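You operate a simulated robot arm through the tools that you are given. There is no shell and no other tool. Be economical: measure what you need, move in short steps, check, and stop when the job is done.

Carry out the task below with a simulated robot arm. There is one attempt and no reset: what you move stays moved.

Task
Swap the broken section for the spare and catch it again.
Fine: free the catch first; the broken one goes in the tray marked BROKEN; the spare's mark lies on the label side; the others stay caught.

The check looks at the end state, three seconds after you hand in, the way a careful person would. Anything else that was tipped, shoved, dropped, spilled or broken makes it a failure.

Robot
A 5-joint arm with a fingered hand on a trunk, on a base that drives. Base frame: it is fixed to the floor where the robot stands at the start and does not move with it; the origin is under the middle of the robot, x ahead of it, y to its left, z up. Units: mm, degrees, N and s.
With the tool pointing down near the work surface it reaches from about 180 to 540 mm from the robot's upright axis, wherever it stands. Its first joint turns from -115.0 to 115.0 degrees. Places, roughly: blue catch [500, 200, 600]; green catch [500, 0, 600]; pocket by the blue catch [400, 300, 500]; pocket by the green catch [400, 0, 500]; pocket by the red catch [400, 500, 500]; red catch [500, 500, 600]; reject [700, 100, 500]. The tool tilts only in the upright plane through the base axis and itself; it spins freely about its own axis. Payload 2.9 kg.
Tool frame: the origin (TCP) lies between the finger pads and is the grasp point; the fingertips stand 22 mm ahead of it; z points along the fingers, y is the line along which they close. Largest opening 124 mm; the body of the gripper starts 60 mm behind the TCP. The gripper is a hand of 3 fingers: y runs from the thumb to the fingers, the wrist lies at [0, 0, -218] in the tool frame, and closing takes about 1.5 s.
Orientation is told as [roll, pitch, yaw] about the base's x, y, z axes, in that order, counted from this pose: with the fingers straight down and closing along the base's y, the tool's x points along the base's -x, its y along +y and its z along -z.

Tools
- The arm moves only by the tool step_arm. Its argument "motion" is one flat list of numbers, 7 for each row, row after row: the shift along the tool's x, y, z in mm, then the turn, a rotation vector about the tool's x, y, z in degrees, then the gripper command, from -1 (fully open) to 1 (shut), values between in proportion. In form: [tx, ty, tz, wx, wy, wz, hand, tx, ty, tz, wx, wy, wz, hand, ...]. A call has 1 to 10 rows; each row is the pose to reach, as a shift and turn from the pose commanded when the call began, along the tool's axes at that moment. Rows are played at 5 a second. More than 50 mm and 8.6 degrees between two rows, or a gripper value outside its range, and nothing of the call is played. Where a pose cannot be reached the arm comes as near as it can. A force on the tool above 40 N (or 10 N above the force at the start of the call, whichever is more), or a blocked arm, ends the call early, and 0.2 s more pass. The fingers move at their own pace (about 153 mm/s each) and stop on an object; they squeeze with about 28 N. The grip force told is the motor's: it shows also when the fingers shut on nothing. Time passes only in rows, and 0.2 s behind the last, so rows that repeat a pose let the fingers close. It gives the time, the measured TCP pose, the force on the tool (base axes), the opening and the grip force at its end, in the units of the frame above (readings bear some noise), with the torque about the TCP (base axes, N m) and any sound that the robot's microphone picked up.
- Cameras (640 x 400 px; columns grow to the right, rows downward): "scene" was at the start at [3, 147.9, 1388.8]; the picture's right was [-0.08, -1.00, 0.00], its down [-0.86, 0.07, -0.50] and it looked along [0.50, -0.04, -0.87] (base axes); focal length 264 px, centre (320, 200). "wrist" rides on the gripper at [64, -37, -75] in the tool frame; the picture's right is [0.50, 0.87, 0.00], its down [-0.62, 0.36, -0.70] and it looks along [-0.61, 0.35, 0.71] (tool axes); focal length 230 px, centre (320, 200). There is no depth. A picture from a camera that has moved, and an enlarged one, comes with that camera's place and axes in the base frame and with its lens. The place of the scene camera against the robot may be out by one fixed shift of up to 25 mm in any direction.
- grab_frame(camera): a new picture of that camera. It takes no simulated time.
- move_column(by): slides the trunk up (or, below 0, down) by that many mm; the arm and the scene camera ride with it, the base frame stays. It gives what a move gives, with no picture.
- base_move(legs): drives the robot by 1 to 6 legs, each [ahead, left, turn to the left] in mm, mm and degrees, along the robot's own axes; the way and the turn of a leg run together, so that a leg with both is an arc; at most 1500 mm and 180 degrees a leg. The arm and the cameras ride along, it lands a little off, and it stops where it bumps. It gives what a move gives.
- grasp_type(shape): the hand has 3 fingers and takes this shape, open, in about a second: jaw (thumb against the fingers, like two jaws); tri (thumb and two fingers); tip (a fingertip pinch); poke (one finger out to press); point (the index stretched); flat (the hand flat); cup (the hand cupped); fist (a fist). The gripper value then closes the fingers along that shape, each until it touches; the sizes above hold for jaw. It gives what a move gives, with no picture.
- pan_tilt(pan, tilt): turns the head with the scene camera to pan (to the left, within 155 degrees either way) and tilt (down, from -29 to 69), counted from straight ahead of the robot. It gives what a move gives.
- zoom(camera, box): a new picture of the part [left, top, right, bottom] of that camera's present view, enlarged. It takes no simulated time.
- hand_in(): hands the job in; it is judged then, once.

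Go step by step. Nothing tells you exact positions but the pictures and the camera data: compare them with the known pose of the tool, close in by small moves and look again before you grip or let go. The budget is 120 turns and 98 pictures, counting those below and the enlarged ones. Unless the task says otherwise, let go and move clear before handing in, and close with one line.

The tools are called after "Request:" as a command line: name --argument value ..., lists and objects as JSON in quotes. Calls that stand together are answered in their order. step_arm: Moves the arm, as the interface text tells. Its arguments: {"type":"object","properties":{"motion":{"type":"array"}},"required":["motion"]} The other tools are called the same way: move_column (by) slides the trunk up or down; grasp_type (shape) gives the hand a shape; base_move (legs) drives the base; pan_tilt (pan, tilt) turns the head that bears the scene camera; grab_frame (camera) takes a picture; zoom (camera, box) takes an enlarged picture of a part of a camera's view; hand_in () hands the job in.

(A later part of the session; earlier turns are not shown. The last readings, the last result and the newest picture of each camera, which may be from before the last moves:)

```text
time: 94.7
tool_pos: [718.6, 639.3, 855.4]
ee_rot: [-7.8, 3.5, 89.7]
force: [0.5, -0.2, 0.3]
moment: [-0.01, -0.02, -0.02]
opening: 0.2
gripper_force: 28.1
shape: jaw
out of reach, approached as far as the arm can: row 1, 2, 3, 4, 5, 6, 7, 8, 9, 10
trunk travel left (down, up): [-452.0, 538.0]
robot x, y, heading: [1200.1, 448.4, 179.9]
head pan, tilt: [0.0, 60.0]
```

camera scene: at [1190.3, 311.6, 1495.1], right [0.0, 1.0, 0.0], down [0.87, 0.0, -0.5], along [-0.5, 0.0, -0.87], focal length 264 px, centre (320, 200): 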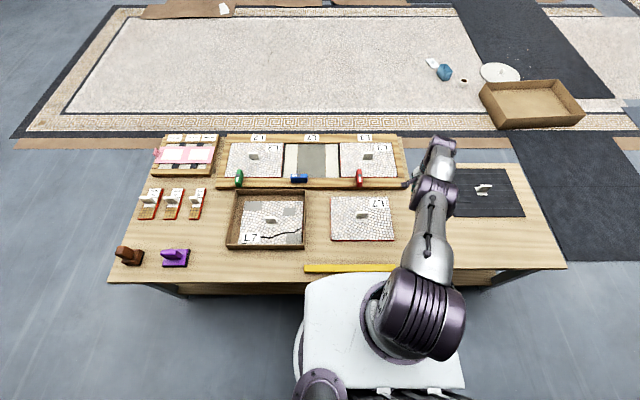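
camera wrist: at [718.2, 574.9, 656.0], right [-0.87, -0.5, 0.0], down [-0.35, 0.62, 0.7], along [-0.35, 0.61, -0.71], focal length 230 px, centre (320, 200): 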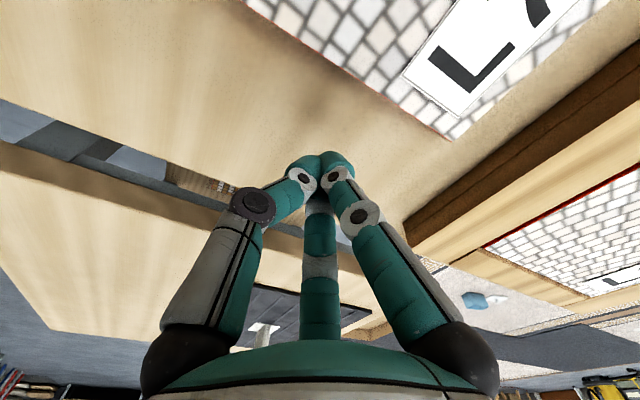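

Request:
grab_frame --camera "scene"

Request:
step_arm --motion '[9, -23, 5, 0, 0, 0, 1, 18, -46, 10, 0, 0, 0, 1, 27, -69, 15, 0, 0, 0, 1, 36, -92, 20, 0, 0, 0, 1, 36, -92, 20, 0, 0, 0, 1, 36, -92, 20, 0, 0, 0, 1]'

```text
28 pictures are left
camera scene: at [1190.5, 310.7, 1315.8], right [0.0, 1.0, 0.0], down [0.87, 0.0, -0.5], along [-0.5, 0.0, -0.87], focal length 264 px, centre (320, 200)
```

scene: 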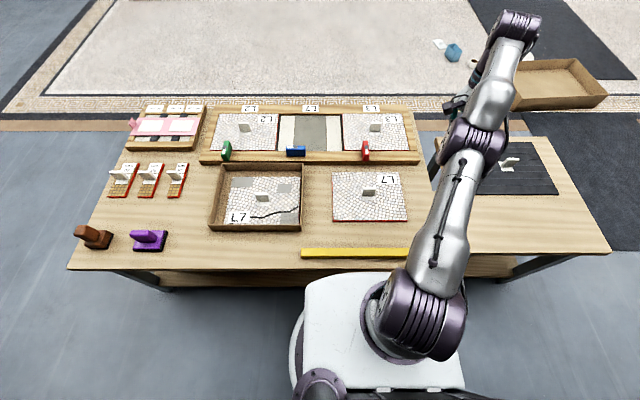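

```text
time: 96.1
tool_pos: [718.5, 640.7, 855.2]
ee_rot: [-7.9, 3.7, 89.7]
force: [0.1, 0.3, -0.6]
moment: [-0.06, 0.0, -0.01]
opening: 0.1
gripper_force: 28.2
shape: jaw
out of reach, approached as far as the arm can: row 1, 2, 3, 4, 5, 6
trunk travel left (down, up): [-452.0, 538.0]
robot x, y, heading: [1199.7, 445.9, 179.9]
head pan, tilt: [0.0, 60.0]
```

Request:
step_arm --motion '[13, -31, 31, 0, 0, 0, 1, 26, -62, 62, 0, 0, 0, 1, 39, -93, 93, 0, 0, 0, 1, 52, -124, 124, 0, 0, 0, 1, 65, -157, 155, 0, 0, 0, 1, 65, -157, 155, 0, 0, 0, 1]'

```text
time: 97.5
tool_pos: [719.4, 640.2, 854.6]
ee_rot: [-7.8, 3.6, 89.7]
force: [-0.9, 0.7, 0.5]
moment: [0.01, -0.02, 0.04]
opening: 0.0
gripper_force: 27.4
shape: jaw
out of reach, approached as far as the arm can: row 1, 2, 3, 4, 5, 6
trunk travel left (down, up): [-452.0, 538.0]
robot x, y, heading: [1201.2, 445.7, 180.0]
head pan, tilt: [0.0, 60.0]
```

Request:
base_move --legs '[[-3, 0, 0]]'

Request:
step_arm --motion '[-6.8, 16.5, -0.5, -5.55, -2.28, 0, 1, -13.4, 32.7, -3.3, -11.1, -4.56, 0, 1, -19.9, 48.5, -8.5, -16.65, -6.84, 0, 1, -26.1, 63.5, -15.8, -22.2, -9.12, 0, 1]'

```text
time: 98.2
tool_pos: [721.9, 640.4, 854.6]
ee_rot: [-7.8, 3.5, 89.8]
force: [-0.2, 0.2, 0.6]
moment: [0.02, 0.01, 0.0]
opening: 0.1
gripper_force: 27.9
shape: jaw
trunk travel left (down, up): [-452.0, 538.0]
robot x, y, heading: [1202.1, 447.8, 179.9]
head pan, tilt: [0.0, 60.0]
```

```text
time: 99.2
tool_pos: [638.0, 673.5, 866.8]
ee_rot: [14.2, -6.2, 89.0]
force: [-0.8, -0.1, -0.6]
moment: [-0.01, 0.01, -0.05]
opening: 0.0
gripper_force: 27.6
shape: jaw
out of reach, approached as far as the arm can: row 1, 2, 3, 4
trunk travel left (down, up): [-452.0, 538.0]
robot x, y, heading: [1202.9, 447.4, 179.8]
head pan, tilt: [0.0, 60.0]
```

Request:
grasp_type --shape "jaw"

Request:
step_arm --motion '[12, -30, 0, 5.55, 2.28, 0, 0, 24, -60, 0, 11.1, 4.56, 0, 0, 36, -90, 0, 14, 5.7, 0, 0]'

```text
time: 100.1
tool_pos: [639.5, 671.7, 867.4]
ee_rot: [14.2, -6.1, 89.0]
force: [-0.5, 0.4, -0.1]
moment: [-0.04, 0.04, 0.0]
opening: 123.8
gripper_force: 0.0
shape: jaw
trunk travel left (down, up): [-452.0, 538.0]
robot x, y, heading: [1206.9, 448.5, 179.8]
head pan, tilt: [0.0, 60.0]
```

```text
time: 100.9
tool_pos: [719.9, 639.8, 914.2]
ee_rot: [-1.3, 0.6, 89.9]
force: [0.6, -0.9, 0.7]
moment: [0.02, 0.09, 0.01]
opening: 62.2
gripper_force: 0.1
shape: jaw
out of reach, approached as far as the arm can: row 1, 2, 3
trunk travel left (down, up): [-452.0, 538.0]
robot x, y, heading: [1206.2, 447.4, 179.9]
head pan, tilt: [0.0, 60.0]
```

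Even with the elbow locked straight I still have shoulder, turn, tilt, trunk and base, so I can work along its reach circle and use the trunk for height. I'll raise the trunk and bring the straight arm down along that circle.

Request:
move_column --by 248

Request:
base_move --legs '[[1, 0, 0]]'

Request:
step_arm --motion '[-8.2, 20.5, 41.8, -1.3, -0.5, 0, 0, -13.1, 33, 84.7, -1.3, -0.5, 0, 0, -16.8, 42.1, 128.6, -1.3, -0.5, 0, 0, -19.1, 47.8, 173, -1.3, -0.5, 0, 0, -20, 50.2, 218, -1.3, -0.5, 0, 0, -19.5, 49, 262.8, -1.3, -0.5, 0, 0, -17.6, 44.3, 307.5, -1.3, -0.5, 0, 0, -14.4, 36.2, 351.5, -1.3, -0.5, 0, 0, -9.9, 24.8, 394.7, -1.3, -0.5, 0, 0, -4, 10.1, 436.8, -1.3, -0.5, 0, 0]'

```text
time: 103.5
tool_pos: [717.8, 640.0, 1159.5]
ee_rot: [-1.4, 0.6, 89.9]
force: [0.8, 0.5, -0.7]
moment: [-0.01, -0.01, 0.01]
opening: 62.3
gripper_force: 0.0
shape: jaw
trunk travel left (down, up): [-700.0, 290.0]
robot x, y, heading: [1205.1, 448.7, 179.5]
head pan, tilt: [0.0, 60.0]
```

```text
time: 104.2
tool_pos: [717.6, 640.4, 1160.2]
ee_rot: [-1.5, 0.8, 89.9]
force: [-0.1, 0.5, 0.4]
moment: [-0.01, -0.03, -0.02]
opening: 62.1
gripper_force: 0.1
shape: jaw
trunk travel left (down, up): [-700.0, 290.0]
robot x, y, heading: [1204.3, 448.2, 179.9]
head pan, tilt: [0.0, 60.0]
```

```text
time: 106.4
tool_pos: [713.2, 640.0, 719.1]
ee_rot: [-0.2, 0.1, 90.0]
force: [0.9, 0.0, 0.8]
moment: [0.01, -0.01, -0.04]
opening: 62.2
gripper_force: 0.1
shape: jaw
out of reach, approached as far as the arm can: row 2, 3, 4, 5, 6, 7, 8, 9, 10
trunk travel left (down, up): [-700.0, 290.0]
robot x, y, heading: [1198.9, 449.9, 180.2]
head pan, tilt: [0.0, 60.0]
```

Works. Now along to above the spare (713, 468), on the reach circle.

Request:
step_arm --motion '[34, 0, 32, 0, 0, 0, 0, 68, 0, 50, 0, 0, 0, 0, 103, 0, 62, 0, 0, 0, 0, 137, 0, 70, 0, 0, 0, 0, 172, 0, 75, 0, 0, 0, 0]'

Request:
grab_frame --camera "wrist"

```text
time: 107.6
tool_pos: [712.4, 468.6, 644.5]
ee_rot: [-0.3, 0.0, 89.9]
force: [1.1, -1.0, 0.2]
moment: [0.01, 0.0, -0.02]
opening: 62.3
gripper_force: 0.1
shape: jaw
trunk travel left (down, up): [-700.0, 290.0]
robot x, y, heading: [1205.9, 448.0, 180.1]
head pan, tilt: [0.0, 60.0]
```

```text
27 pictures are left
camera wrist: at [750.0, 405.0, 719.5], right [-0.87, -0.5, 0.0], down [-0.36, 0.62, 0.7], along [-0.35, 0.61, -0.71], focal length 230 px, centre (320, 200)
```

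wrist: 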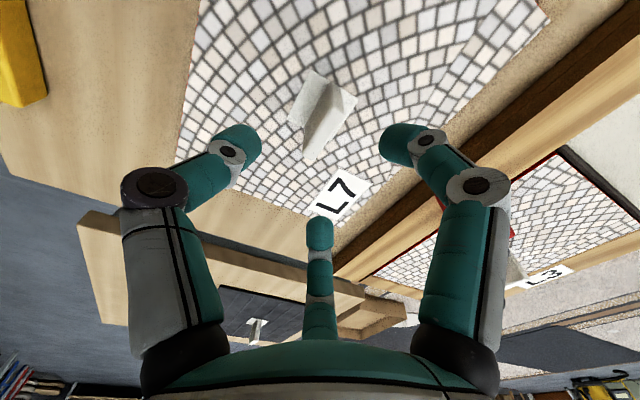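

All rows reached. A quick test: is the elbow free now? Move straight up 30.

Request:
step_arm --motion '[0, 0, -15, 0, 0, 0, 0, 0, 0, -30, 0, 0, 0, 0]'

```text
time: 108.2
tool_pos: [699.5, 470.4, 667.9]
ee_rot: [-0.2, 0.1, 89.9]
force: [0.3, -0.1, 0.2]
moment: [0.02, -0.01, -0.01]
opening: 62.2
gripper_force: 0.0
shape: jaw
out of reach, approached as far as the arm can: row 1, 2
trunk travel left (down, up): [-700.0, 290.0]
robot x, y, heading: [1199.5, 448.5, 180.0]
head pan, tilt: [0.0, 60.0]
```

Still locked; go back to the on-circle pose and lower by trunk.

Request:
step_arm --motion '[0, 0, 15, 0, 0, 0, 0, 0, 0, 30, 0, 0, 0, 0, 0, 0, 30, 0, 0, 0, 0]'

Request:
move_column --by -34

Request:
zoom --camera "wrist" --box '[220, 80, 420, 230]'

```text
time: 109.0
tool_pos: [709.8, 469.0, 644.6]
ee_rot: [-0.2, 0.0, 89.9]
force: [-0.4, -0.1, -1.2]
moment: [-0.01, 0.03, 0.04]
opening: 62.1
gripper_force: 0.0
shape: jaw
out of reach, approached as far as the arm can: row 1, 2, 3
trunk travel left (down, up): [-700.0, 290.0]
robot x, y, heading: [1201.5, 451.1, 179.9]
head pan, tilt: [0.0, 60.0]
```

```text
time: 109.8
tool_pos: [710.5, 470.3, 612.1]
ee_rot: [-0.2, 0.0, 90.0]
force: [-0.7, 0.7, -0.2]
moment: [-0.02, -0.04, 0.04]
opening: 62.4
gripper_force: 0.2
shape: jaw
trunk travel left (down, up): [-666.0, 324.0]
robot x, y, heading: [1204.1, 450.5, 180.0]
head pan, tilt: [0.0, 60.0]
```

```text
2.67 times, centred on (320, 155) of wrist
camera zoom: at [748.5, 405.9, 686.7], right [-0.87, -0.5, 0.0], down [-0.36, 0.62, 0.7], along [-0.35, 0.61, -0.71], focal length 614 px, centre (320, 320)
```

zoom: 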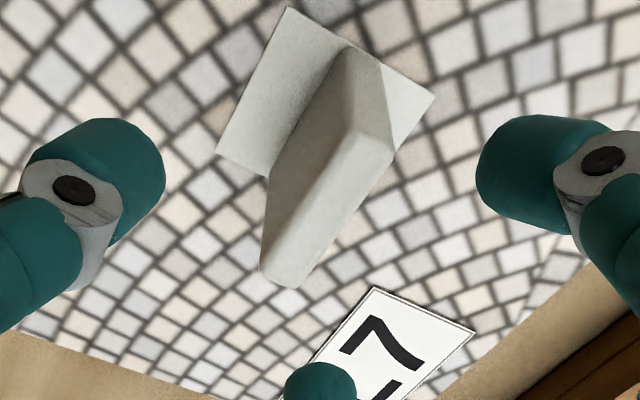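

Nicely centred on the fin. Lower by trunk and grip.

Request:
move_column --by -38

Request:
step_arm --motion '[0, 0, 0, 0, 0, 0, 1, 0, 0, 0, 0, 0, 0, 1, 0, 0, 0, 0, 0, 0, 1, 0, 0, 0, 0, 0, 0, 1, 0, 0, 0, 0, 0, 0, 1, 0, 0, 0, 0, 0, 0, 1]'

```text
time: 110.6
tool_pos: [710.3, 468.9, 573.6]
ee_rot: [-0.1, 0.1, 89.9]
force: [0.2, -0.2, 0.8]
moment: [-0.01, -0.01, 0.01]
opening: 62.2
gripper_force: 0.0
shape: jaw
trunk travel left (down, up): [-628.0, 362.0]
robot x, y, heading: [1202.1, 446.4, 179.9]
head pan, tilt: [0.0, 60.0]
```

```text
time: 112.0
tool_pos: [710.9, 469.8, 574.1]
ee_rot: [-0.3, 0.1, 89.9]
force: [-2.7, -1.5, 0.6]
moment: [-0.03, 0.01, 0.16]
opening: 14.3
gripper_force: 27.6
shape: jaw
trunk travel left (down, up): [-628.0, 362.0]
robot x, y, heading: [1205.4, 446.1, 179.8]
head pan, tilt: [0.0, 60.0]
```

Gripped. Lift by trunk in two stages.

Request:
move_column --by 30

Request:
grab_frame --camera "wrist"

Request:
move_column --by 180

```text
time: 112.7
tool_pos: [710.4, 470.4, 603.5]
ee_rot: [-0.2, 0.1, 89.9]
force: [1.0, -0.1, -7.5]
moment: [-0.05, -0.02, 0.03]
opening: 11.2
gripper_force: 27.8
shape: jaw
trunk travel left (down, up): [-658.0, 332.0]
robot x, y, heading: [1205.4, 446.1, 179.9]
head pan, tilt: [0.0, 60.0]
```

```text
25 pictures are left
camera wrist: at [748.1, 405.9, 678.2], right [-0.87, -0.5, 0.0], down [-0.36, 0.62, 0.7], along [-0.35, 0.61, -0.71], focal length 230 px, centre (320, 200)
```

wrist: 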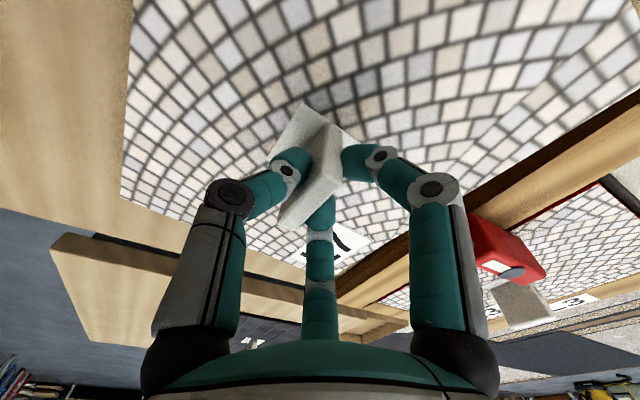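

```text
time: 114.7
tool_pos: [709.9, 471.0, 784.0]
ee_rot: [-0.2, 0.0, 89.9]
force: [0.1, -0.3, -6.2]
moment: [0.0, 0.02, 0.0]
opening: 11.3
gripper_force: 28.0
shape: jaw
trunk travel left (down, up): [-838.0, 152.0]
robot x, y, heading: [1199.8, 451.6, 179.9]
head pan, tilt: [0.0, 60.0]
```

The spare is held. Drive to the open floor at the right end of the bench, then around to the front.

Request:
base_move --legs '[[0, 1500, 0], [0, 60, 0], [0, 0, -180]]'

Request:
step_arm --motion '[0, 0, 0, 0, 0, -8, 1, 0, 0, 0, 0, 0, -16, 1, 0, 0, 0, 0, 0, -24, 1, 0, 0, 0, 0, 0, -32, 1, 0, 0, 0, 0, 0, -40, 1, 0, 0, 0, 0, 0, -48, 1, 0, 0, 0, 0, 0, -56, 1, 0, 0, 0, 0, 0, -64, 1, 0, 0, 0, 0, 0, -72, 1, 0, 0, 0, 0, 0, -80, 1]'

```text
time: 130.1
tool_pos: [1674.0, -1142.3, 783.9]
ee_rot: [-0.2, 0.0, -92.2]
force: [-0.2, 0.5, -6.4]
moment: [0.04, 0.01, -0.02]
opening: 10.9
gripper_force: 28.0
shape: jaw
trunk travel left (down, up): [-838.0, 152.0]
robot x, y, heading: [1181.9, -1103.4, -2.0]
head pan, tilt: [0.0, 60.0]
```

```text
time: 132.3
tool_pos: [1674.9, -1143.1, 783.2]
ee_rot: [0.0, 0.1, -12.0]
force: [-1.0, -0.1, -6.8]
moment: [0.04, 0.07, -0.01]
opening: 10.9
gripper_force: 27.9
shape: jaw
trunk travel left (down, up): [-838.0, 152.0]
robot x, y, heading: [1181.4, -1105.4, -2.3]
head pan, tilt: [0.0, 60.0]
```

Request:
step_arm --motion '[0, 0, 0, 0, 0, -8.4, 1, 0, 0, 0, 0, 0, -16.8, 1, 0, 0, 0, 0, 0, -25.2, 1, 0, 0, 0, 0, 0, -33.6, 1, 0, 0, 0, 0, 0, -42, 1, 0, 0, 0, 0, 0, -50.4, 1, 0, 0, 0, 0, 0, -58.8, 1, 0, 0, 0, 0, 0, -67.2, 1, 0, 0, 0, 0, 0, -75.6, 1, 0, 0, 0, 0, 0, -84, 1]'

Request:
base_move --legs '[[0, 0, 2.1], [-1181, 0, 0], [0, 1355, 0]]'

```text
time: 134.5
tool_pos: [1674.0, -1142.6, 783.7]
ee_rot: [0.2, 0.0, 72.0]
force: [-0.1, 0.1, -6.0]
moment: [-0.02, 0.05, -0.01]
opening: 10.6
gripper_force: 28.2
shape: jaw
trunk travel left (down, up): [-838.0, 152.0]
robot x, y, heading: [1181.4, -1101.2, -2.1]
head pan, tilt: [0.0, 60.0]
```

```text
time: 147.4
tool_pos: [471.2, 264.3, 783.5]
ee_rot: [0.2, 0.1, 75.1]
force: [0.5, 1.0, -6.7]
moment: [-0.04, 0.02, 0.04]
opening: 10.5
gripper_force: 27.6
shape: jaw
trunk travel left (down, up): [-838.0, 152.0]
robot x, y, heading: [-24.1, 277.5, 0.9]
head pan, tilt: [0.0, 60.0]
```

Request:
base_move --legs '[[20, -10, -0.9]]'

Request:
step_arm --motion '[0, 0, 0, 0, 0, -8, 1, 0, 0, 0, 0, 0, -15.6, 1, 0, 0, 0, 0, 0, -15.6, 1]'

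Request:
grab_frame --camera "scene"

```text
time: 148.2
tool_pos: [488.8, 247.7, 783.1]
ee_rot: [0.1, 0.0, 74.2]
force: [-0.7, 0.0, -6.7]
moment: [-0.06, 0.01, -0.01]
opening: 10.7
gripper_force: 28.0
shape: jaw
trunk travel left (down, up): [-838.0, 152.0]
robot x, y, heading: [-3.2, 268.2, -0.1]
head pan, tilt: [0.0, 60.0]
```

```text
time: 149.0
tool_pos: [484.3, 319.6, 784.0]
ee_rot: [0.3, 0.0, 89.5]
force: [-1.2, 0.0, -6.1]
moment: [-0.03, 0.0, 0.01]
opening: 10.5
gripper_force: 28.2
shape: jaw
out of reach, approached as far as the arm can: row 1, 2, 3
trunk travel left (down, up): [-838.0, 152.0]
robot x, y, heading: [-7.9, 266.6, 0.5]
head pan, tilt: [0.0, 60.0]
```

```text
24 pictures are left
camera scene: at [1.3, 418.6, 1702.0], right [0.0, -1.0, 0.0], down [-0.87, 0.0, -0.5], along [0.5, 0.0, -0.87], focal length 264 px, centre (320, 200)
```

scene: 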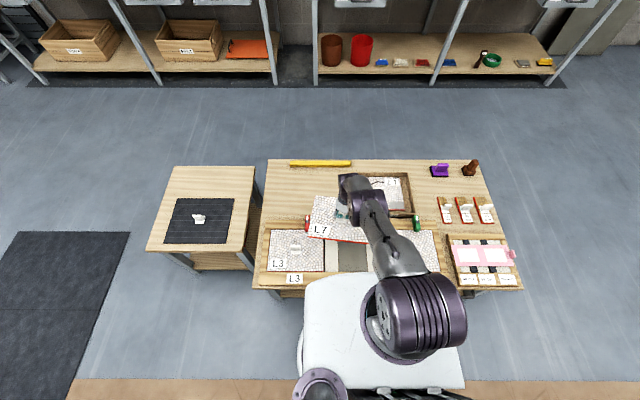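

The tool's spin meets a limit near +83° relative to the arm, so I'll stand further right so the arm points ~15° left when over the pocket.

Request:
base_move --legs '[[4, -109, 0]]'

```text
time: 150.2
tool_pos: [490.1, 210.9, 783.8]
ee_rot: [0.3, 0.0, 89.4]
force: [-0.6, -0.9, -5.8]
moment: [-0.06, 0.02, -0.01]
opening: 10.4
gripper_force: 27.9
shape: jaw
trunk travel left (down, up): [-838.0, 152.0]
robot x, y, heading: [-1.2, 160.9, 0.7]
head pan, tilt: [0.0, 60.0]
```

Request:
step_arm --motion '[-18.9, 24.5, 31, 0, 0, -0.2, 1, -38, 49, 56, 0, 0, -0.4, 1, -57, 73.6, 76, 0, 0, -0.6, 1, -57, 73.6, 76, 0, 0, -0.6, 1]'

Request:
grab_frame --camera "scene"

```text
time: 151.2
tool_pos: [413.7, 268.3, 707.1]
ee_rot: [0.2, 0.0, 90.0]
force: [0.2, -0.6, -5.7]
moment: [-0.03, -0.02, 0.02]
opening: 10.2
gripper_force: 27.3
shape: jaw
trunk travel left (down, up): [-838.0, 152.0]
robot x, y, heading: [3.0, 160.6, 0.4]
head pan, tilt: [0.0, 60.0]
```

```text
23 pictures are left
camera scene: at [6.0, 311.9, 1701.8], right [0.0, -1.0, 0.0], down [-0.87, 0.0, -0.5], along [0.5, 0.0, -0.87], focal length 264 px, centre (320, 200)
```

scene: 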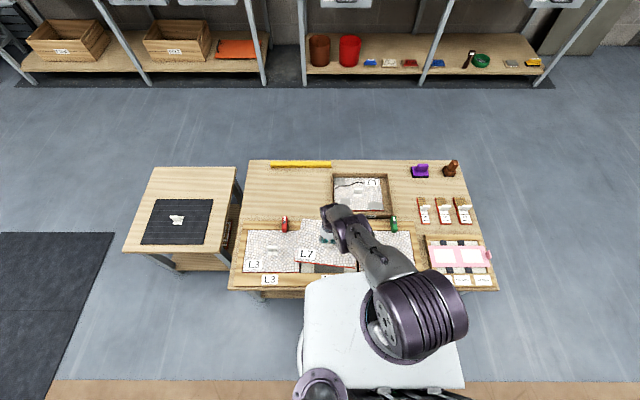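

Over the pocket with the mark to the front-left. Lower to just above and inspect alignment.

Request:
move_column --by -70

Request:
step_arm --motion '[0, -3.5, -4, 0, 0, 0, 1]'

Request:
zoom --camera "scene" --box '[230, 195, 390, 295]'

Request:
grab_frame --camera "wrist"

```text
time: 152.2
tool_pos: [414.3, 268.3, 638.4]
ee_rot: [0.2, 0.1, 89.9]
force: [0.5, -0.8, -5.8]
moment: [-0.03, 0.0, -0.02]
opening: 10.3
gripper_force: 27.8
shape: jaw
trunk travel left (down, up): [-768.0, 222.0]
robot x, y, heading: [3.8, 157.5, 0.0]
head pan, tilt: [0.0, 60.0]
```

```text
time: 152.7
tool_pos: [418.5, 268.8, 643.1]
ee_rot: [0.3, 0.0, 90.1]
force: [0.4, 0.3, -7.1]
moment: [-0.04, 0.0, -0.02]
opening: 10.2
gripper_force: 27.9
shape: jaw
trunk travel left (down, up): [-768.0, 222.0]
robot x, y, heading: [1.8, 158.2, 0.1]
head pan, tilt: [0.0, 60.0]
```

```text
4.00 times, centred on (310, 245) of scene
camera zoom: at [5.8, 312.3, 1631.8], right [0.0, -1.0, 0.0], down [-0.87, 0.0, -0.5], along [0.5, 0.0, -0.87], focal length 1058 px, centre (360, 20)
```

zoom: 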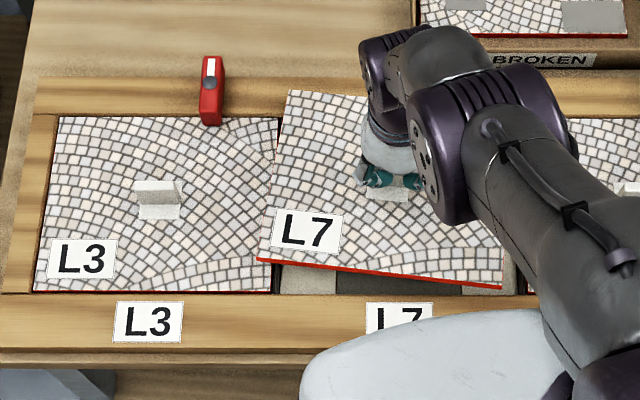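

```text
21 pictures are left
camera wrist: at [456.9, 204.5, 717.0], right [-0.87, -0.5, 0.0], down [-0.35, 0.62, 0.7], along [-0.35, 0.61, -0.71], focal length 230 px, centre (320, 200)
```

wrist: 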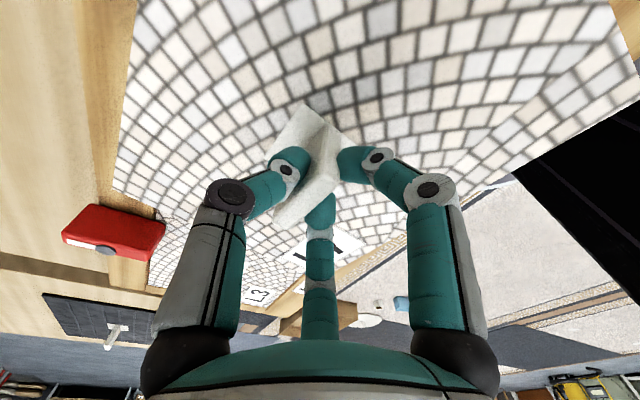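

The section sits ~7° clockwise in the grip. I'll step the base 50 mm right for spin margin, then re-aim with the tool turned +6.8°.

Request:
base_move --legs '[[0, -50, 0]]'

Request:
step_arm --motion '[-17, 0, -5, 0, 0, -2, 1, -34, 0, -10, 0, 0, -4.5, 1, -50, 1, -14, 0, 0, -6.8, 1, -50, 1, -14, 0, 0, -6.8, 1]'

Request:
zoom --camera "scene" --box '[210, 195, 370, 295]'

```text
time: 153.6
tool_pos: [418.8, 218.1, 641.7]
ee_rot: [0.2, 0.0, 90.0]
force: [0.1, 0.3, -6.5]
moment: [-0.03, 0.01, 0.02]
opening: 10.1
gripper_force: 28.2
shape: jaw
trunk travel left (down, up): [-768.0, 222.0]
robot x, y, heading: [2.2, 111.9, 0.2]
head pan, tilt: [0.0, 60.0]
```

```text
time: 154.6
tool_pos: [417.2, 266.9, 658.5]
ee_rot: [0.2, 0.1, 96.7]
force: [0.2, -0.6, -6.9]
moment: [-0.08, 0.02, -0.01]
opening: 10.4
gripper_force: 28.0
shape: jaw
trunk travel left (down, up): [-768.0, 222.0]
robot x, y, heading: [4.3, 112.5, 0.2]
head pan, tilt: [0.0, 60.0]
```

```text
4.00 times, centred on (290, 245) of scene
camera zoom: at [5.8, 262.7, 1631.8], right [0.0, -1.0, 0.0], down [-0.87, 0.0, -0.5], along [0.5, 0.0, -0.87], focal length 1058 px, centre (440, 20)
```

zoom: 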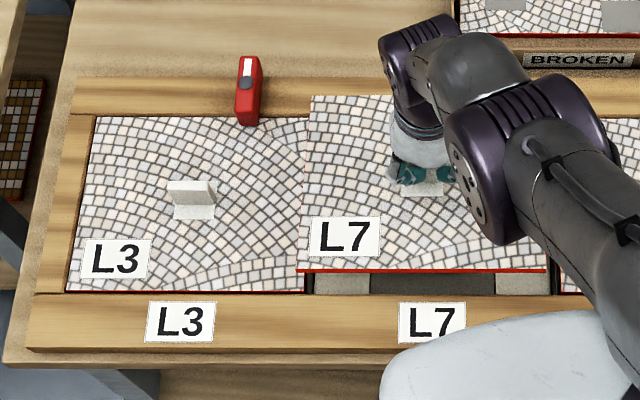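

Aligned in angle now. Check where the fin sits in the fingers with the wrist camera.

Request:
zoom --camera "wrist" --box '[220, 80, 420, 240]'

Request:
zoom --camera "scene" --box '[270, 210, 360, 280]'

```text
2.50 times, centred on (320, 160) of wrist
camera zoom: at [463.5, 208.6, 732.4], right [-0.8, -0.6, 0.0], down [-0.42, 0.57, 0.7], along [-0.42, 0.56, -0.71], focal length 575 px, centre (320, 300)
```

zoom: 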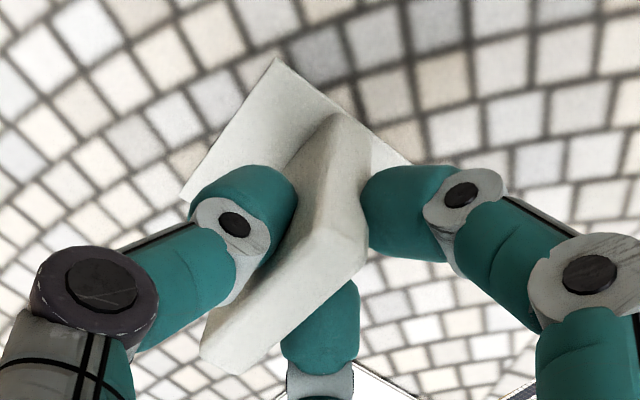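

```text
5.71 times, centred on (315, 245) of scene
camera zoom: at [5.8, 262.7, 1631.8], right [0.0, -1.0, 0.0], down [-0.87, 0.0, -0.5], along [0.5, 0.0, -0.87], focal length 1511 px, centre (349, -57)
```

zoom: 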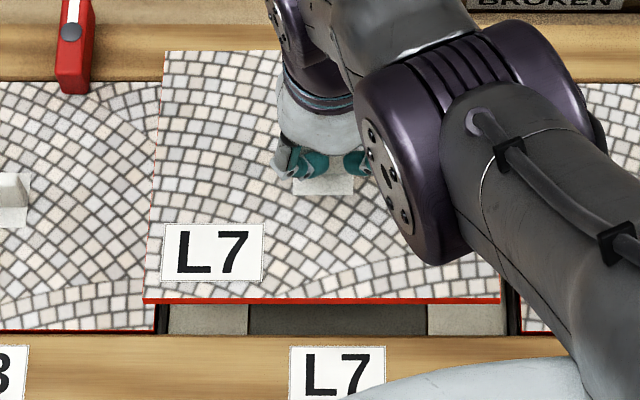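

The scene view shows the section must go ~9–10 mm toward −y to match the pocket. Shift and lower to reduce parallax, then compare again.

Request:
step_arm --motion '[9.6, -0.4, 3.5, 0, 0, 0, 1, 9.6, -0.4, 3.5, 0, 0, 0, 1]'

Request:
move_column --by -50

Request:
zoom --camera "scene" --box '[260, 200, 380, 290]'

```text
time: 155.2
tool_pos: [417.2, 259.2, 653.7]
ee_rot: [0.2, 0.2, 96.8]
force: [0.2, 0.1, -6.8]
moment: [-0.03, 0.01, 0.02]
opening: 10.5
gripper_force: 27.9
shape: jaw
trunk travel left (down, up): [-768.0, 222.0]
robot x, y, heading: [-0.5, 106.4, 0.3]
head pan, tilt: [0.0, 60.0]
```

```text
time: 156.1
tool_pos: [416.5, 258.2, 603.9]
ee_rot: [0.2, 0.1, 96.8]
force: [-8.6, 1.2, -2.5]
moment: [0.12, 0.04, 0.12]
opening: 10.1
gripper_force: 27.8
shape: jaw
trunk travel left (down, up): [-718.0, 272.0]
robot x, y, heading: [0.8, 110.9, 0.1]
head pan, tilt: [0.0, 60.0]
```

```text
4.44 times, centred on (320, 245) of scene
camera zoom: at [3.9, 262.9, 1581.9], right [0.0, -1.0, 0.0], down [-0.87, 0.0, -0.5], along [0.5, 0.0, -0.87], focal length 1175 px, centre (320, 0)
```

zoom: 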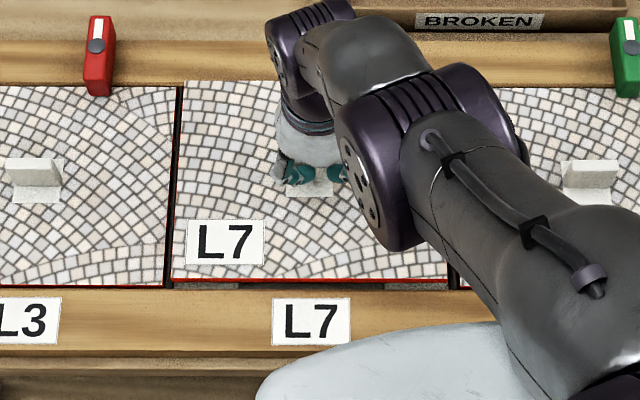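

Request:
zoom --camera "scene" --box '[285, 205, 365, 275]'

Request:
grab_frame --camera "wrist"

```text
5.71 times, centred on (325, 240) of scene
camera zoom: at [3.9, 262.9, 1581.9], right [0.0, -1.0, 0.0], down [-0.87, 0.0, -0.5], along [0.5, 0.0, -0.87], focal length 1511 px, centre (291, -29)
```

zoom: 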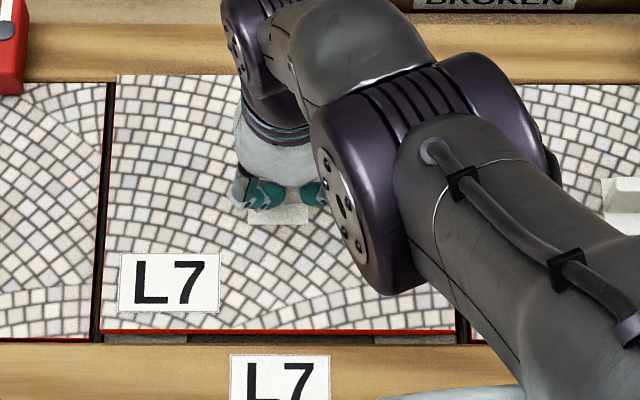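

```text
15 pictures are left
camera wrist: at [462.6, 199.0, 678.9], right [-0.8, -0.6, 0.01], down [-0.42, 0.57, 0.7], along [-0.42, 0.56, -0.71], focal length 230 px, centre (320, 200)
```

wrist: 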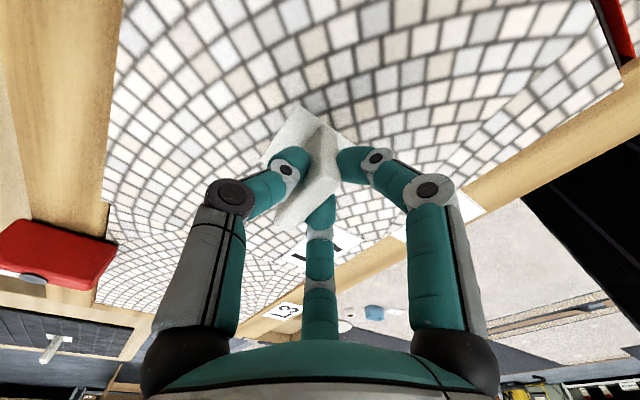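

The back edge seems to be catching on the rear rail. Raise slightly, shift 3 mm toward −x, and try again.

Request:
move_column --by 8

Request:
step_arm --motion '[-0.3, 3, 3, 0, 0, 0, 1, -0.3, 3, 3, 0, 0, 0, 1]'

Request:
move_column --by -6

```text
time: 156.7
tool_pos: [417.8, 257.4, 613.5]
ee_rot: [0.2, 0.2, 96.8]
force: [-0.2, 0.1, -6.4]
moment: [-0.08, 0.0, -0.03]
opening: 10.5
gripper_force: 27.9
shape: jaw
trunk travel left (down, up): [-726.0, 264.0]
robot x, y, heading: [2.7, 107.4, 0.2]
head pan, tilt: [0.0, 60.0]
```

```text
time: 157.3
tool_pos: [414.4, 257.5, 609.1]
ee_rot: [0.2, 0.1, 96.8]
force: [0.3, -0.1, -7.0]
moment: [-0.07, 0.02, 0.01]
opening: 10.4
gripper_force: 28.3
shape: jaw
trunk travel left (down, up): [-726.0, 264.0]
robot x, y, heading: [-0.5, 112.3, 0.0]
head pan, tilt: [0.0, 60.0]
```

```text
time: 157.8
tool_pos: [415.5, 256.9, 602.3]
ee_rot: [0.2, 0.1, 96.8]
force: [-0.2, -0.3, -6.2]
moment: [-0.03, -0.01, 0.02]
opening: 10.4
gripper_force: 27.5
shape: jaw
trunk travel left (down, up): [-720.0, 270.0]
robot x, y, heading: [4.5, 110.0, 0.3]
head pan, tilt: [0.0, 60.0]
```

Free at z 602 now. Continue down in small steps.

Request:
move_column --by -5

Request:
move_column --by -4

Request:
zoom --camera "scene" --box '[285, 205, 365, 275]'

```text
time: 158.3
tool_pos: [414.6, 258.8, 598.5]
ee_rot: [0.2, 0.1, 96.9]
force: [0.4, 0.4, -5.8]
moment: [0.06, 0.0, 0.05]
opening: 10.2
gripper_force: 27.9
shape: jaw
trunk travel left (down, up): [-715.0, 275.0]
robot x, y, heading: [0.8, 111.8, 0.4]
head pan, tilt: [0.0, 60.0]
```

```text
time: 158.9
tool_pos: [413.2, 258.0, 594.6]
ee_rot: [0.2, 0.1, 96.8]
force: [-0.1, -1.2, -5.0]
moment: [0.05, -0.14, 0.09]
opening: 10.2
gripper_force: 27.9
shape: jaw
trunk travel left (down, up): [-711.0, 279.0]
robot x, y, heading: [-0.3, 110.8, 0.1]
head pan, tilt: [0.0, 60.0]
```

```text
5.71 times, centred on (325, 240) of scene
camera zoom: at [5.3, 263.0, 1574.8], right [0.0, -1.0, 0.0], down [-0.87, 0.0, -0.5], along [0.5, 0.0, -0.87], focal length 1511 px, centre (291, -29)
```

zoom: 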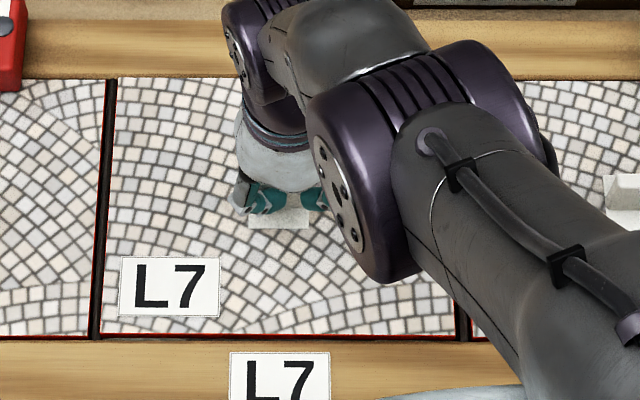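

Request:
move_column --by -4

Request:
zoom --camera "scene" --box '[290, 235, 350, 280]'

```text
time: 159.4
tool_pos: [414.6, 257.0, 593.1]
ee_rot: [-0.1, 0.0, 96.8]
force: [-3.2, -3.2, 26.5]
moment: [-0.17, -0.09, 0.06]
opening: 10.8
gripper_force: 27.9
shape: jaw
trunk travel left (down, up): [-707.0, 283.0]
robot x, y, heading: [-1.2, 111.4, 0.2]
head pan, tilt: [0.0, 60.0]
```

```text
8.89 times, centred on (320, 258) of scene
camera zoom: at [1.1, 261.3, 1571.5], right [0.0, -1.0, 0.0], down [-0.86, 0.0, -0.5], along [0.5, 0.0, -0.86], focal length 2351 px, centre (320, -311)
```

zoom: 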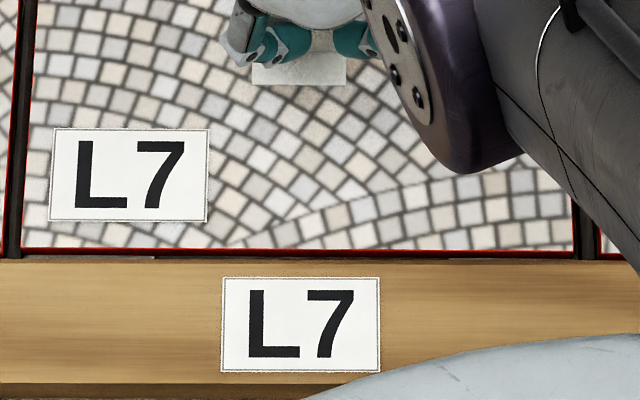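

Firm contact with the section inside its pocket frame, level with its neighbours. Relieve the pressure slightly, release, rise, and look.

Request:
move_column --by 2

Request:
step_arm --motion '[0, 0, 0, 0, 0, 0, 0.7, 0, 0, 0, 0, 0, 0, 0.4, 0, 0, 0, 0, 0, 0, 0.3, 0, 0, 0, 0, 0, 0, 0.3]'

Request:
move_column --by 120

Request:
grab_frame --camera "wrist"

```text
time: 159.9
tool_pos: [413.2, 258.9, 593.9]
ee_rot: [0.0, -0.1, 96.8]
force: [1.9, -0.6, 13.5]
moment: [-0.1, -0.21, 0.06]
opening: 10.6
gripper_force: 28.5
shape: jaw
trunk travel left (down, up): [-709.0, 281.0]
robot x, y, heading: [5.1, 111.8, -0.1]
head pan, tilt: [0.0, 60.0]
```

```text
time: 160.9
tool_pos: [415.5, 258.1, 592.9]
ee_rot: [0.2, 0.1, 96.8]
force: [-0.7, -0.8, 1.0]
moment: [0.03, 0.0, 0.02]
opening: 43.1
gripper_force: 0.0
shape: jaw
trunk travel left (down, up): [-709.0, 281.0]
robot x, y, heading: [6.5, 108.3, 0.0]
head pan, tilt: [0.0, 60.0]
```

```text
time: 162.4
tool_pos: [414.8, 256.3, 712.3]
ee_rot: [0.2, 0.1, 96.8]
force: [0.7, 1.4, 1.0]
moment: [0.0, -0.05, 0.03]
opening: 43.0
gripper_force: 0.0
shape: jaw
trunk travel left (down, up): [-829.0, 161.0]
robot x, y, heading: [1.0, 112.0, 0.3]
head pan, tilt: [0.0, 60.0]
```

```text
12 pictures are left
camera wrist: at [460.3, 198.4, 787.2], right [-0.8, -0.6, 0.0], down [-0.42, 0.57, 0.7], along [-0.42, 0.56, -0.71], focal length 230 px, centre (320, 200)
```

wrist: 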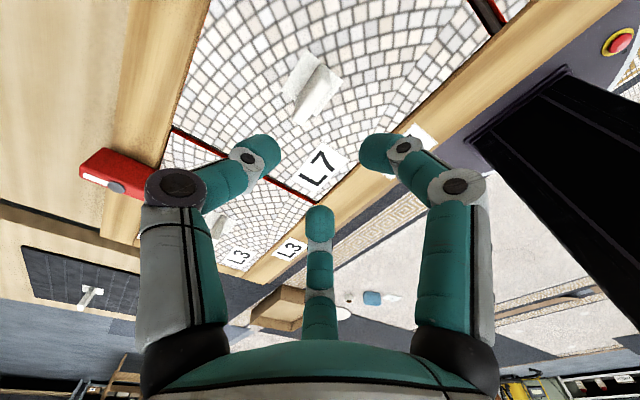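

The spare looks seated. Now to the catch: raise along the reach circle to over its pivot while spinning the tool back (three calls, to yaw −90).

Request:
step_arm --motion '[7.2, -28.4, -32, 0, 0, 8, 0.1, 14.4, -54.5, -66.6, 0, 0, 16, 0.1, 22.4, -77.2, -102, 0, 0, 24, 0.1, 31.7, -97.1, -139.7, 0, 0, 32, 0.1, 43, -114.3, -179, 0, 0, 40, 0.1, 54.4, -127.7, -219, 0, 0, 48, 0.1, 54.4, -127.7, -219, 0, 0, 56, 0.1, 54.4, -127.7, -219, 0, 0, 64, 0.1, 54.4, -127.7, -219, 0, 0, 72, 0.1, 54.4, -127.7, -219, 0, 0, 80, 0.1]'

Request:
step_arm --motion '[0, 0, 0, 0, 0, 8.4, 0.1, 0, 0, 0, 0, 0, 16.8, 0.1, 0, 0, 0, 0, 0, 25.2, 0.1, 0, 0, 0, 0, 0, 33.6, 0.1, 0, 0, 0, 0, 0, 42, 0.1, 0, 0, 0, 0, 0, 50.4, 0.1, 0, 0, 0, 0, 0, 58.8, 0.1, 0, 0, 0, 0, 0, 67.2, 0.1, 0, 0, 0, 0, 0, 75.6, 0.1, 0, 0, 0, 0, 0, 84, 0.1]'

```text
time: 164.6
tool_pos: [548.5, 218.7, 932.1]
ee_rot: [-0.1, 0.2, 16.8]
force: [0.8, 0.4, 0.2]
moment: [0.0, -0.01, -0.02]
opening: 55.2
gripper_force: 0.1
shape: jaw
trunk travel left (down, up): [-829.0, 161.0]
robot x, y, heading: [1.4, 110.7, 0.1]
head pan, tilt: [0.0, 60.0]
```

```text
time: 166.8
tool_pos: [549.2, 219.5, 929.8]
ee_rot: [-0.1, -0.1, -67.3]
force: [0.5, -0.1, -0.2]
moment: [0.01, 0.02, 0.01]
opening: 55.5
gripper_force: 0.0
shape: jaw
trunk travel left (down, up): [-829.0, 161.0]
robot x, y, heading: [-0.3, 110.0, 0.2]
head pan, tilt: [0.0, 60.0]
```

Request:
step_arm --motion '[0, 0, 0, 0, 0, 8, 0.1, 0, 0, 0, 0, 0, 16, 0.1, 0, 0, 0, 0, 0, 22.7, 0.1, 0, 0, 0, 0, 0, 22.7, 0.1]'

Request:
move_column --by -300

Request:
zoom --camera "wrist" --box '[220, 60, 420, 220]'

```text
time: 167.8
tool_pos: [549.6, 218.5, 932.3]
ee_rot: [-0.1, 0.0, -90.1]
force: [0.6, -0.5, 1.3]
moment: [0.01, -0.03, -0.02]
opening: 55.6
gripper_force: 0.0
shape: jaw
trunk travel left (down, up): [-829.0, 161.0]
robot x, y, heading: [3.0, 110.5, 0.2]
head pan, tilt: [0.0, 60.0]
```

```text
time: 170.8
tool_pos: [547.7, 219.7, 631.9]
ee_rot: [-0.2, 0.0, -89.9]
force: [-0.3, -0.6, -0.4]
moment: [0.01, 0.0, -0.01]
opening: 55.7
gripper_force: 0.1
shape: jaw
trunk travel left (down, up): [-529.0, 461.0]
robot x, y, heading: [-0.4, 110.3, 0.2]
head pan, tilt: [0.0, 60.0]
```

```text
2.50 times, centred on (320, 140) of wrist
camera zoom: at [512.8, 282.8, 706.4], right [0.87, 0.5, 0.0], down [0.36, -0.62, 0.7], along [0.35, -0.61, -0.71], focal length 575 px, centre (320, 350)
```

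zoom: 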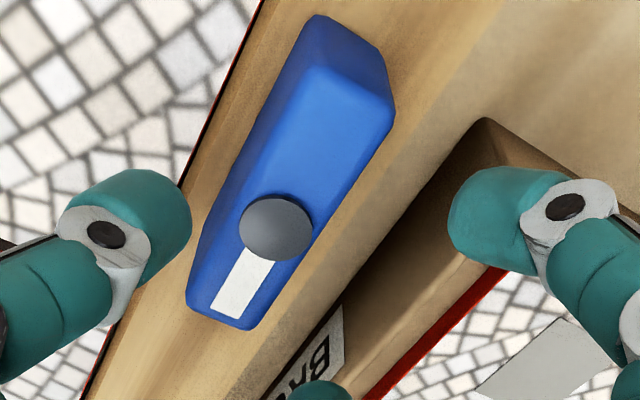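

Two views agree on the bolt at ≈ (541, 213.5, 590). Re-centre over it.

Request:
move_column --by 30

Request:
step_arm --motion '[-3, -3.3, 14, 0, 0, 0, 0.1, -6, -6.7, 29, 0, 0, 0, 0.1, -6, -6.7, 29, 0, 0, 0, 0.1]'

Request:
zoom --camera "wrist" --box '[220, 60, 420, 220]'

```text
time: 171.6
tool_pos: [549.1, 218.9, 661.0]
ee_rot: [-0.2, -0.1, -89.9]
force: [-0.1, 0.6, -1.4]
moment: [-0.01, 0.01, -0.01]
opening: 55.7
gripper_force: 0.1
shape: jaw
trunk travel left (down, up): [-559.0, 431.0]
robot x, y, heading: [-0.9, 109.5, 0.1]
head pan, tilt: [0.0, 60.0]
```

```text
time: 172.4
tool_pos: [541.3, 212.7, 632.3]
ee_rot: [-0.2, 0.0, -89.9]
force: [0.1, 0.2, -0.6]
moment: [0.0, 0.01, -0.04]
opening: 55.3
gripper_force: 0.0
shape: jaw
trunk travel left (down, up): [-559.0, 431.0]
robot x, y, heading: [1.1, 109.6, 0.3]
head pan, tilt: [0.0, 60.0]
```

```text
2.50 times, centred on (320, 140) of wrist
camera zoom: at [505.7, 276.4, 706.8], right [0.86, 0.5, 0.0], down [0.36, -0.62, 0.7], along [0.35, -0.61, -0.71], focal length 575 px, centre (320, 350)
```

zoom: 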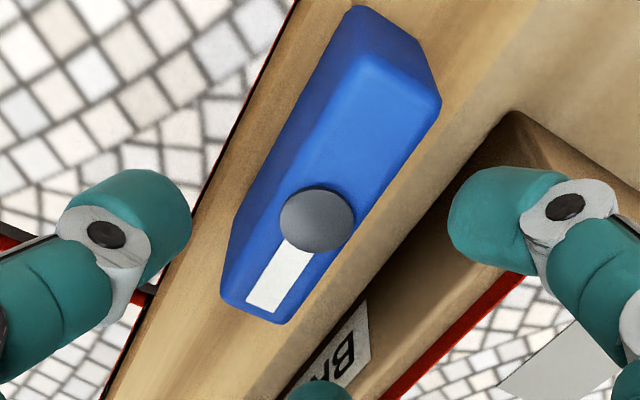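

Centred. Before lowering, test once more whether the elbow bends (move straight up 15).

Request:
step_arm --motion '[0, 0, -7, 0, 0, 0, 0.1, 0, 0, -15, 0, 0, 0, 0.1]'

```text
time: 173.0
tool_pos: [541.8, 212.3, 648.0]
ee_rot: [-0.2, 0.0, -90.0]
force: [0.0, 0.0, 0.4]
moment: [0.02, 0.03, 0.02]
opening: 55.6
gripper_force: 0.1
shape: jaw
trunk travel left (down, up): [-559.0, 431.0]
robot x, y, heading: [2.2, 110.3, -0.0]
head pan, tilt: [0.0, 60.0]
```

It bends again. I'll gain margin: arm up, trunk down, and approach at pivot + 9 mm nose-ward with a narrow opening, to stay clear of the tray wall.

Request:
step_arm --motion '[3, -1, -20, 0, 0, 0, 0.3, 6, -2, -40, 0, 0, 0, 0.45, 10, -3, -60, 0, 0, 0, 0.45]'

Request:
move_column --by -95

Request:
zoom --camera "wrist" --box '[220, 60, 420, 220]'

```text
time: 173.8
tool_pos: [537.9, 223.1, 707.5]
ee_rot: [-0.1, -0.1, -89.9]
force: [0.2, -0.3, 0.1]
moment: [0.0, 0.02, -0.02]
opening: 34.6
gripper_force: 0.1
shape: jaw
trunk travel left (down, up): [-559.0, 431.0]
robot x, y, heading: [1.0, 110.1, 0.3]
head pan, tilt: [0.0, 60.0]
```

```text
time: 175.1
tool_pos: [538.8, 222.7, 613.1]
ee_rot: [-0.1, 0.0, -90.0]
force: [2.5, 0.2, 8.8]
moment: [0.05, -0.1, 0.0]
opening: 35.2
gripper_force: 0.0
shape: jaw
trunk travel left (down, up): [-464.0, 526.0]
robot x, y, heading: [-0.9, 108.2, 0.1]
head pan, tilt: [0.0, 60.0]
```

```text
2.50 times, centred on (320, 140) of wrist
camera zoom: at [503.1, 286.6, 688.0], right [0.87, 0.5, 0.0], down [0.36, -0.62, 0.7], along [0.35, -0.61, -0.71], focal length 575 px, centre (320, 350)
```

zoom: 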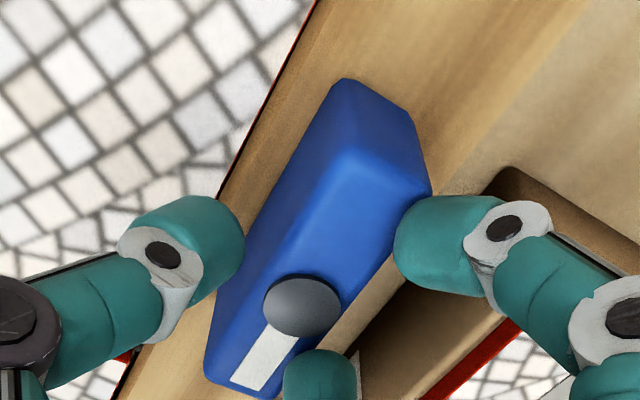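

A finger touches the bar's edge, and the tray leaves little room. Instead I'll push with closed fingers: first the tail toward +x from the tile side, then the nose toward −y.

Request:
step_arm --motion '[0, 0, -40, 0, 0, 0, 0.45, -18, -19, -40, 0, 0, 0, 1, -36, -39, -40, 0, 0, 0, 1, -36, -39, -40, 0, 0, 0, 1, -36, -39, 0, 0, 0, 0, 1, -36, -39, 28, 0, 0, 0, 1]'

Request:
zoom --camera "wrist" --box '[200, 80, 440, 260]'

```text
time: 176.5
tool_pos: [499.8, 187.0, 585.9]
ee_rot: [-0.2, 0.0, -89.9]
force: [0.2, -0.6, 0.0]
moment: [-0.01, 0.01, -0.04]
opening: 0.2
gripper_force: 28.2
shape: jaw
trunk travel left (down, up): [-464.0, 526.0]
robot x, y, heading: [0.4, 110.4, 0.1]
head pan, tilt: [0.0, 60.0]
```

```text
2.22 times, centred on (320, 170) of wrist
camera zoom: at [464.7, 250.9, 660.2], right [0.87, 0.5, 0.0], down [0.36, -0.62, 0.7], along [0.35, -0.61, -0.71], focal length 511 px, centre (320, 267)
```

zoom: 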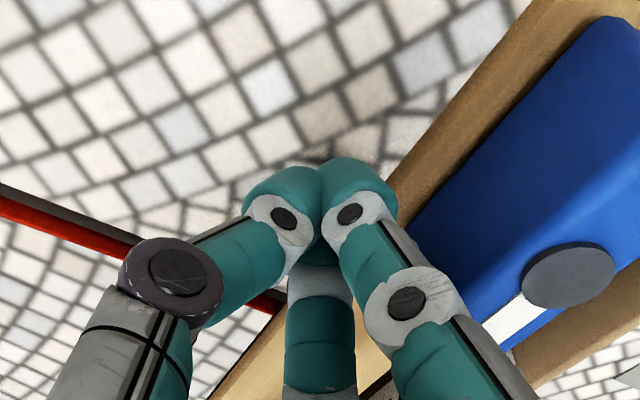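

Now push +x against the tail in short steps.

Request:
step_arm --motion '[0, 8, 0, 0, 0, 0, 1, 0, 15, 0, 0, 0, 0, 1, 0, 21, 0, 0, 0, 0, 1, 0, 26, 0, 0, 0, 0, 1, 0, 31, 0, 0, 0, 0, 1, 0, 35, 0, 0, 0, 0, 1]'

Request:
zoom --camera "wrist" --box '[200, 80, 440, 260]'

```text
time: 177.9
tool_pos: [534.1, 184.2, 585.6]
ee_rot: [-0.2, 0.2, -90.0]
force: [-4.9, -15.8, 3.0]
moment: [0.13, -0.05, 0.01]
opening: 0.0
gripper_force: 27.5
shape: jaw
trunk travel left (down, up): [-464.0, 526.0]
robot x, y, heading: [2.4, 112.5, 0.1]
head pan, tilt: [0.0, 60.0]
```

```text
2.22 times, centred on (320, 170) of wrist
camera zoom: at [498.3, 248.6, 660.6], right [0.87, 0.5, 0.0], down [0.36, -0.62, 0.7], along [0.35, -0.61, -0.71], focal length 511 px, centre (320, 267)
```

zoom: 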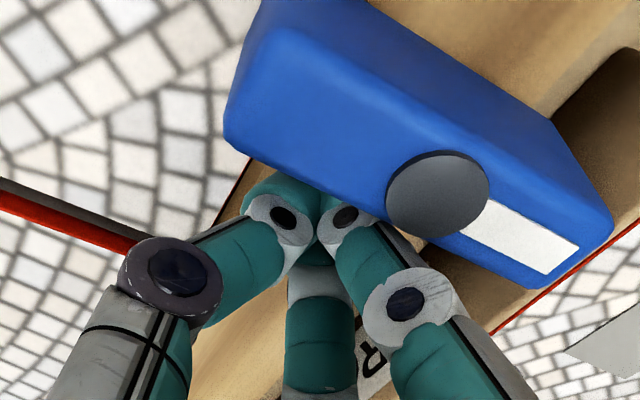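

The catch has swung right round, nearly in line. Back off (−y), rise, and inspect.

Request:
step_arm --motion '[-10, -2, 0, 0, 0, 0, 1, -18, -4, -30, 0, 0, 0, 1, -18, -10, -70, 0, 0, 0, 1, -10, -25, -100, 0, 0, 0, 1]'

Request:
grab_frame --camera "wrist"

```text
time: 178.9
tool_pos: [509.1, 177.2, 685.6]
ee_rot: [-0.3, 0.0, -89.9]
force: [0.0, 0.4, -0.5]
moment: [0.0, 0.02, 0.01]
opening: 0.0
gripper_force: 27.4
shape: jaw
trunk travel left (down, up): [-464.0, 526.0]
robot x, y, heading: [6.1, 110.4, 0.0]
head pan, tilt: [0.0, 60.0]
```

```text
6 pictures are left
camera wrist: at [473.2, 241.6, 760.9], right [0.86, 0.5, 0.0], down [0.36, -0.62, 0.7], along [0.35, -0.61, -0.71], focal length 230 px, centre (320, 200)
```

wrist: 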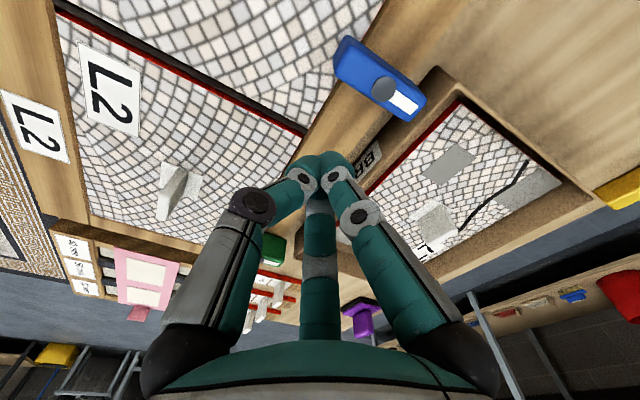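

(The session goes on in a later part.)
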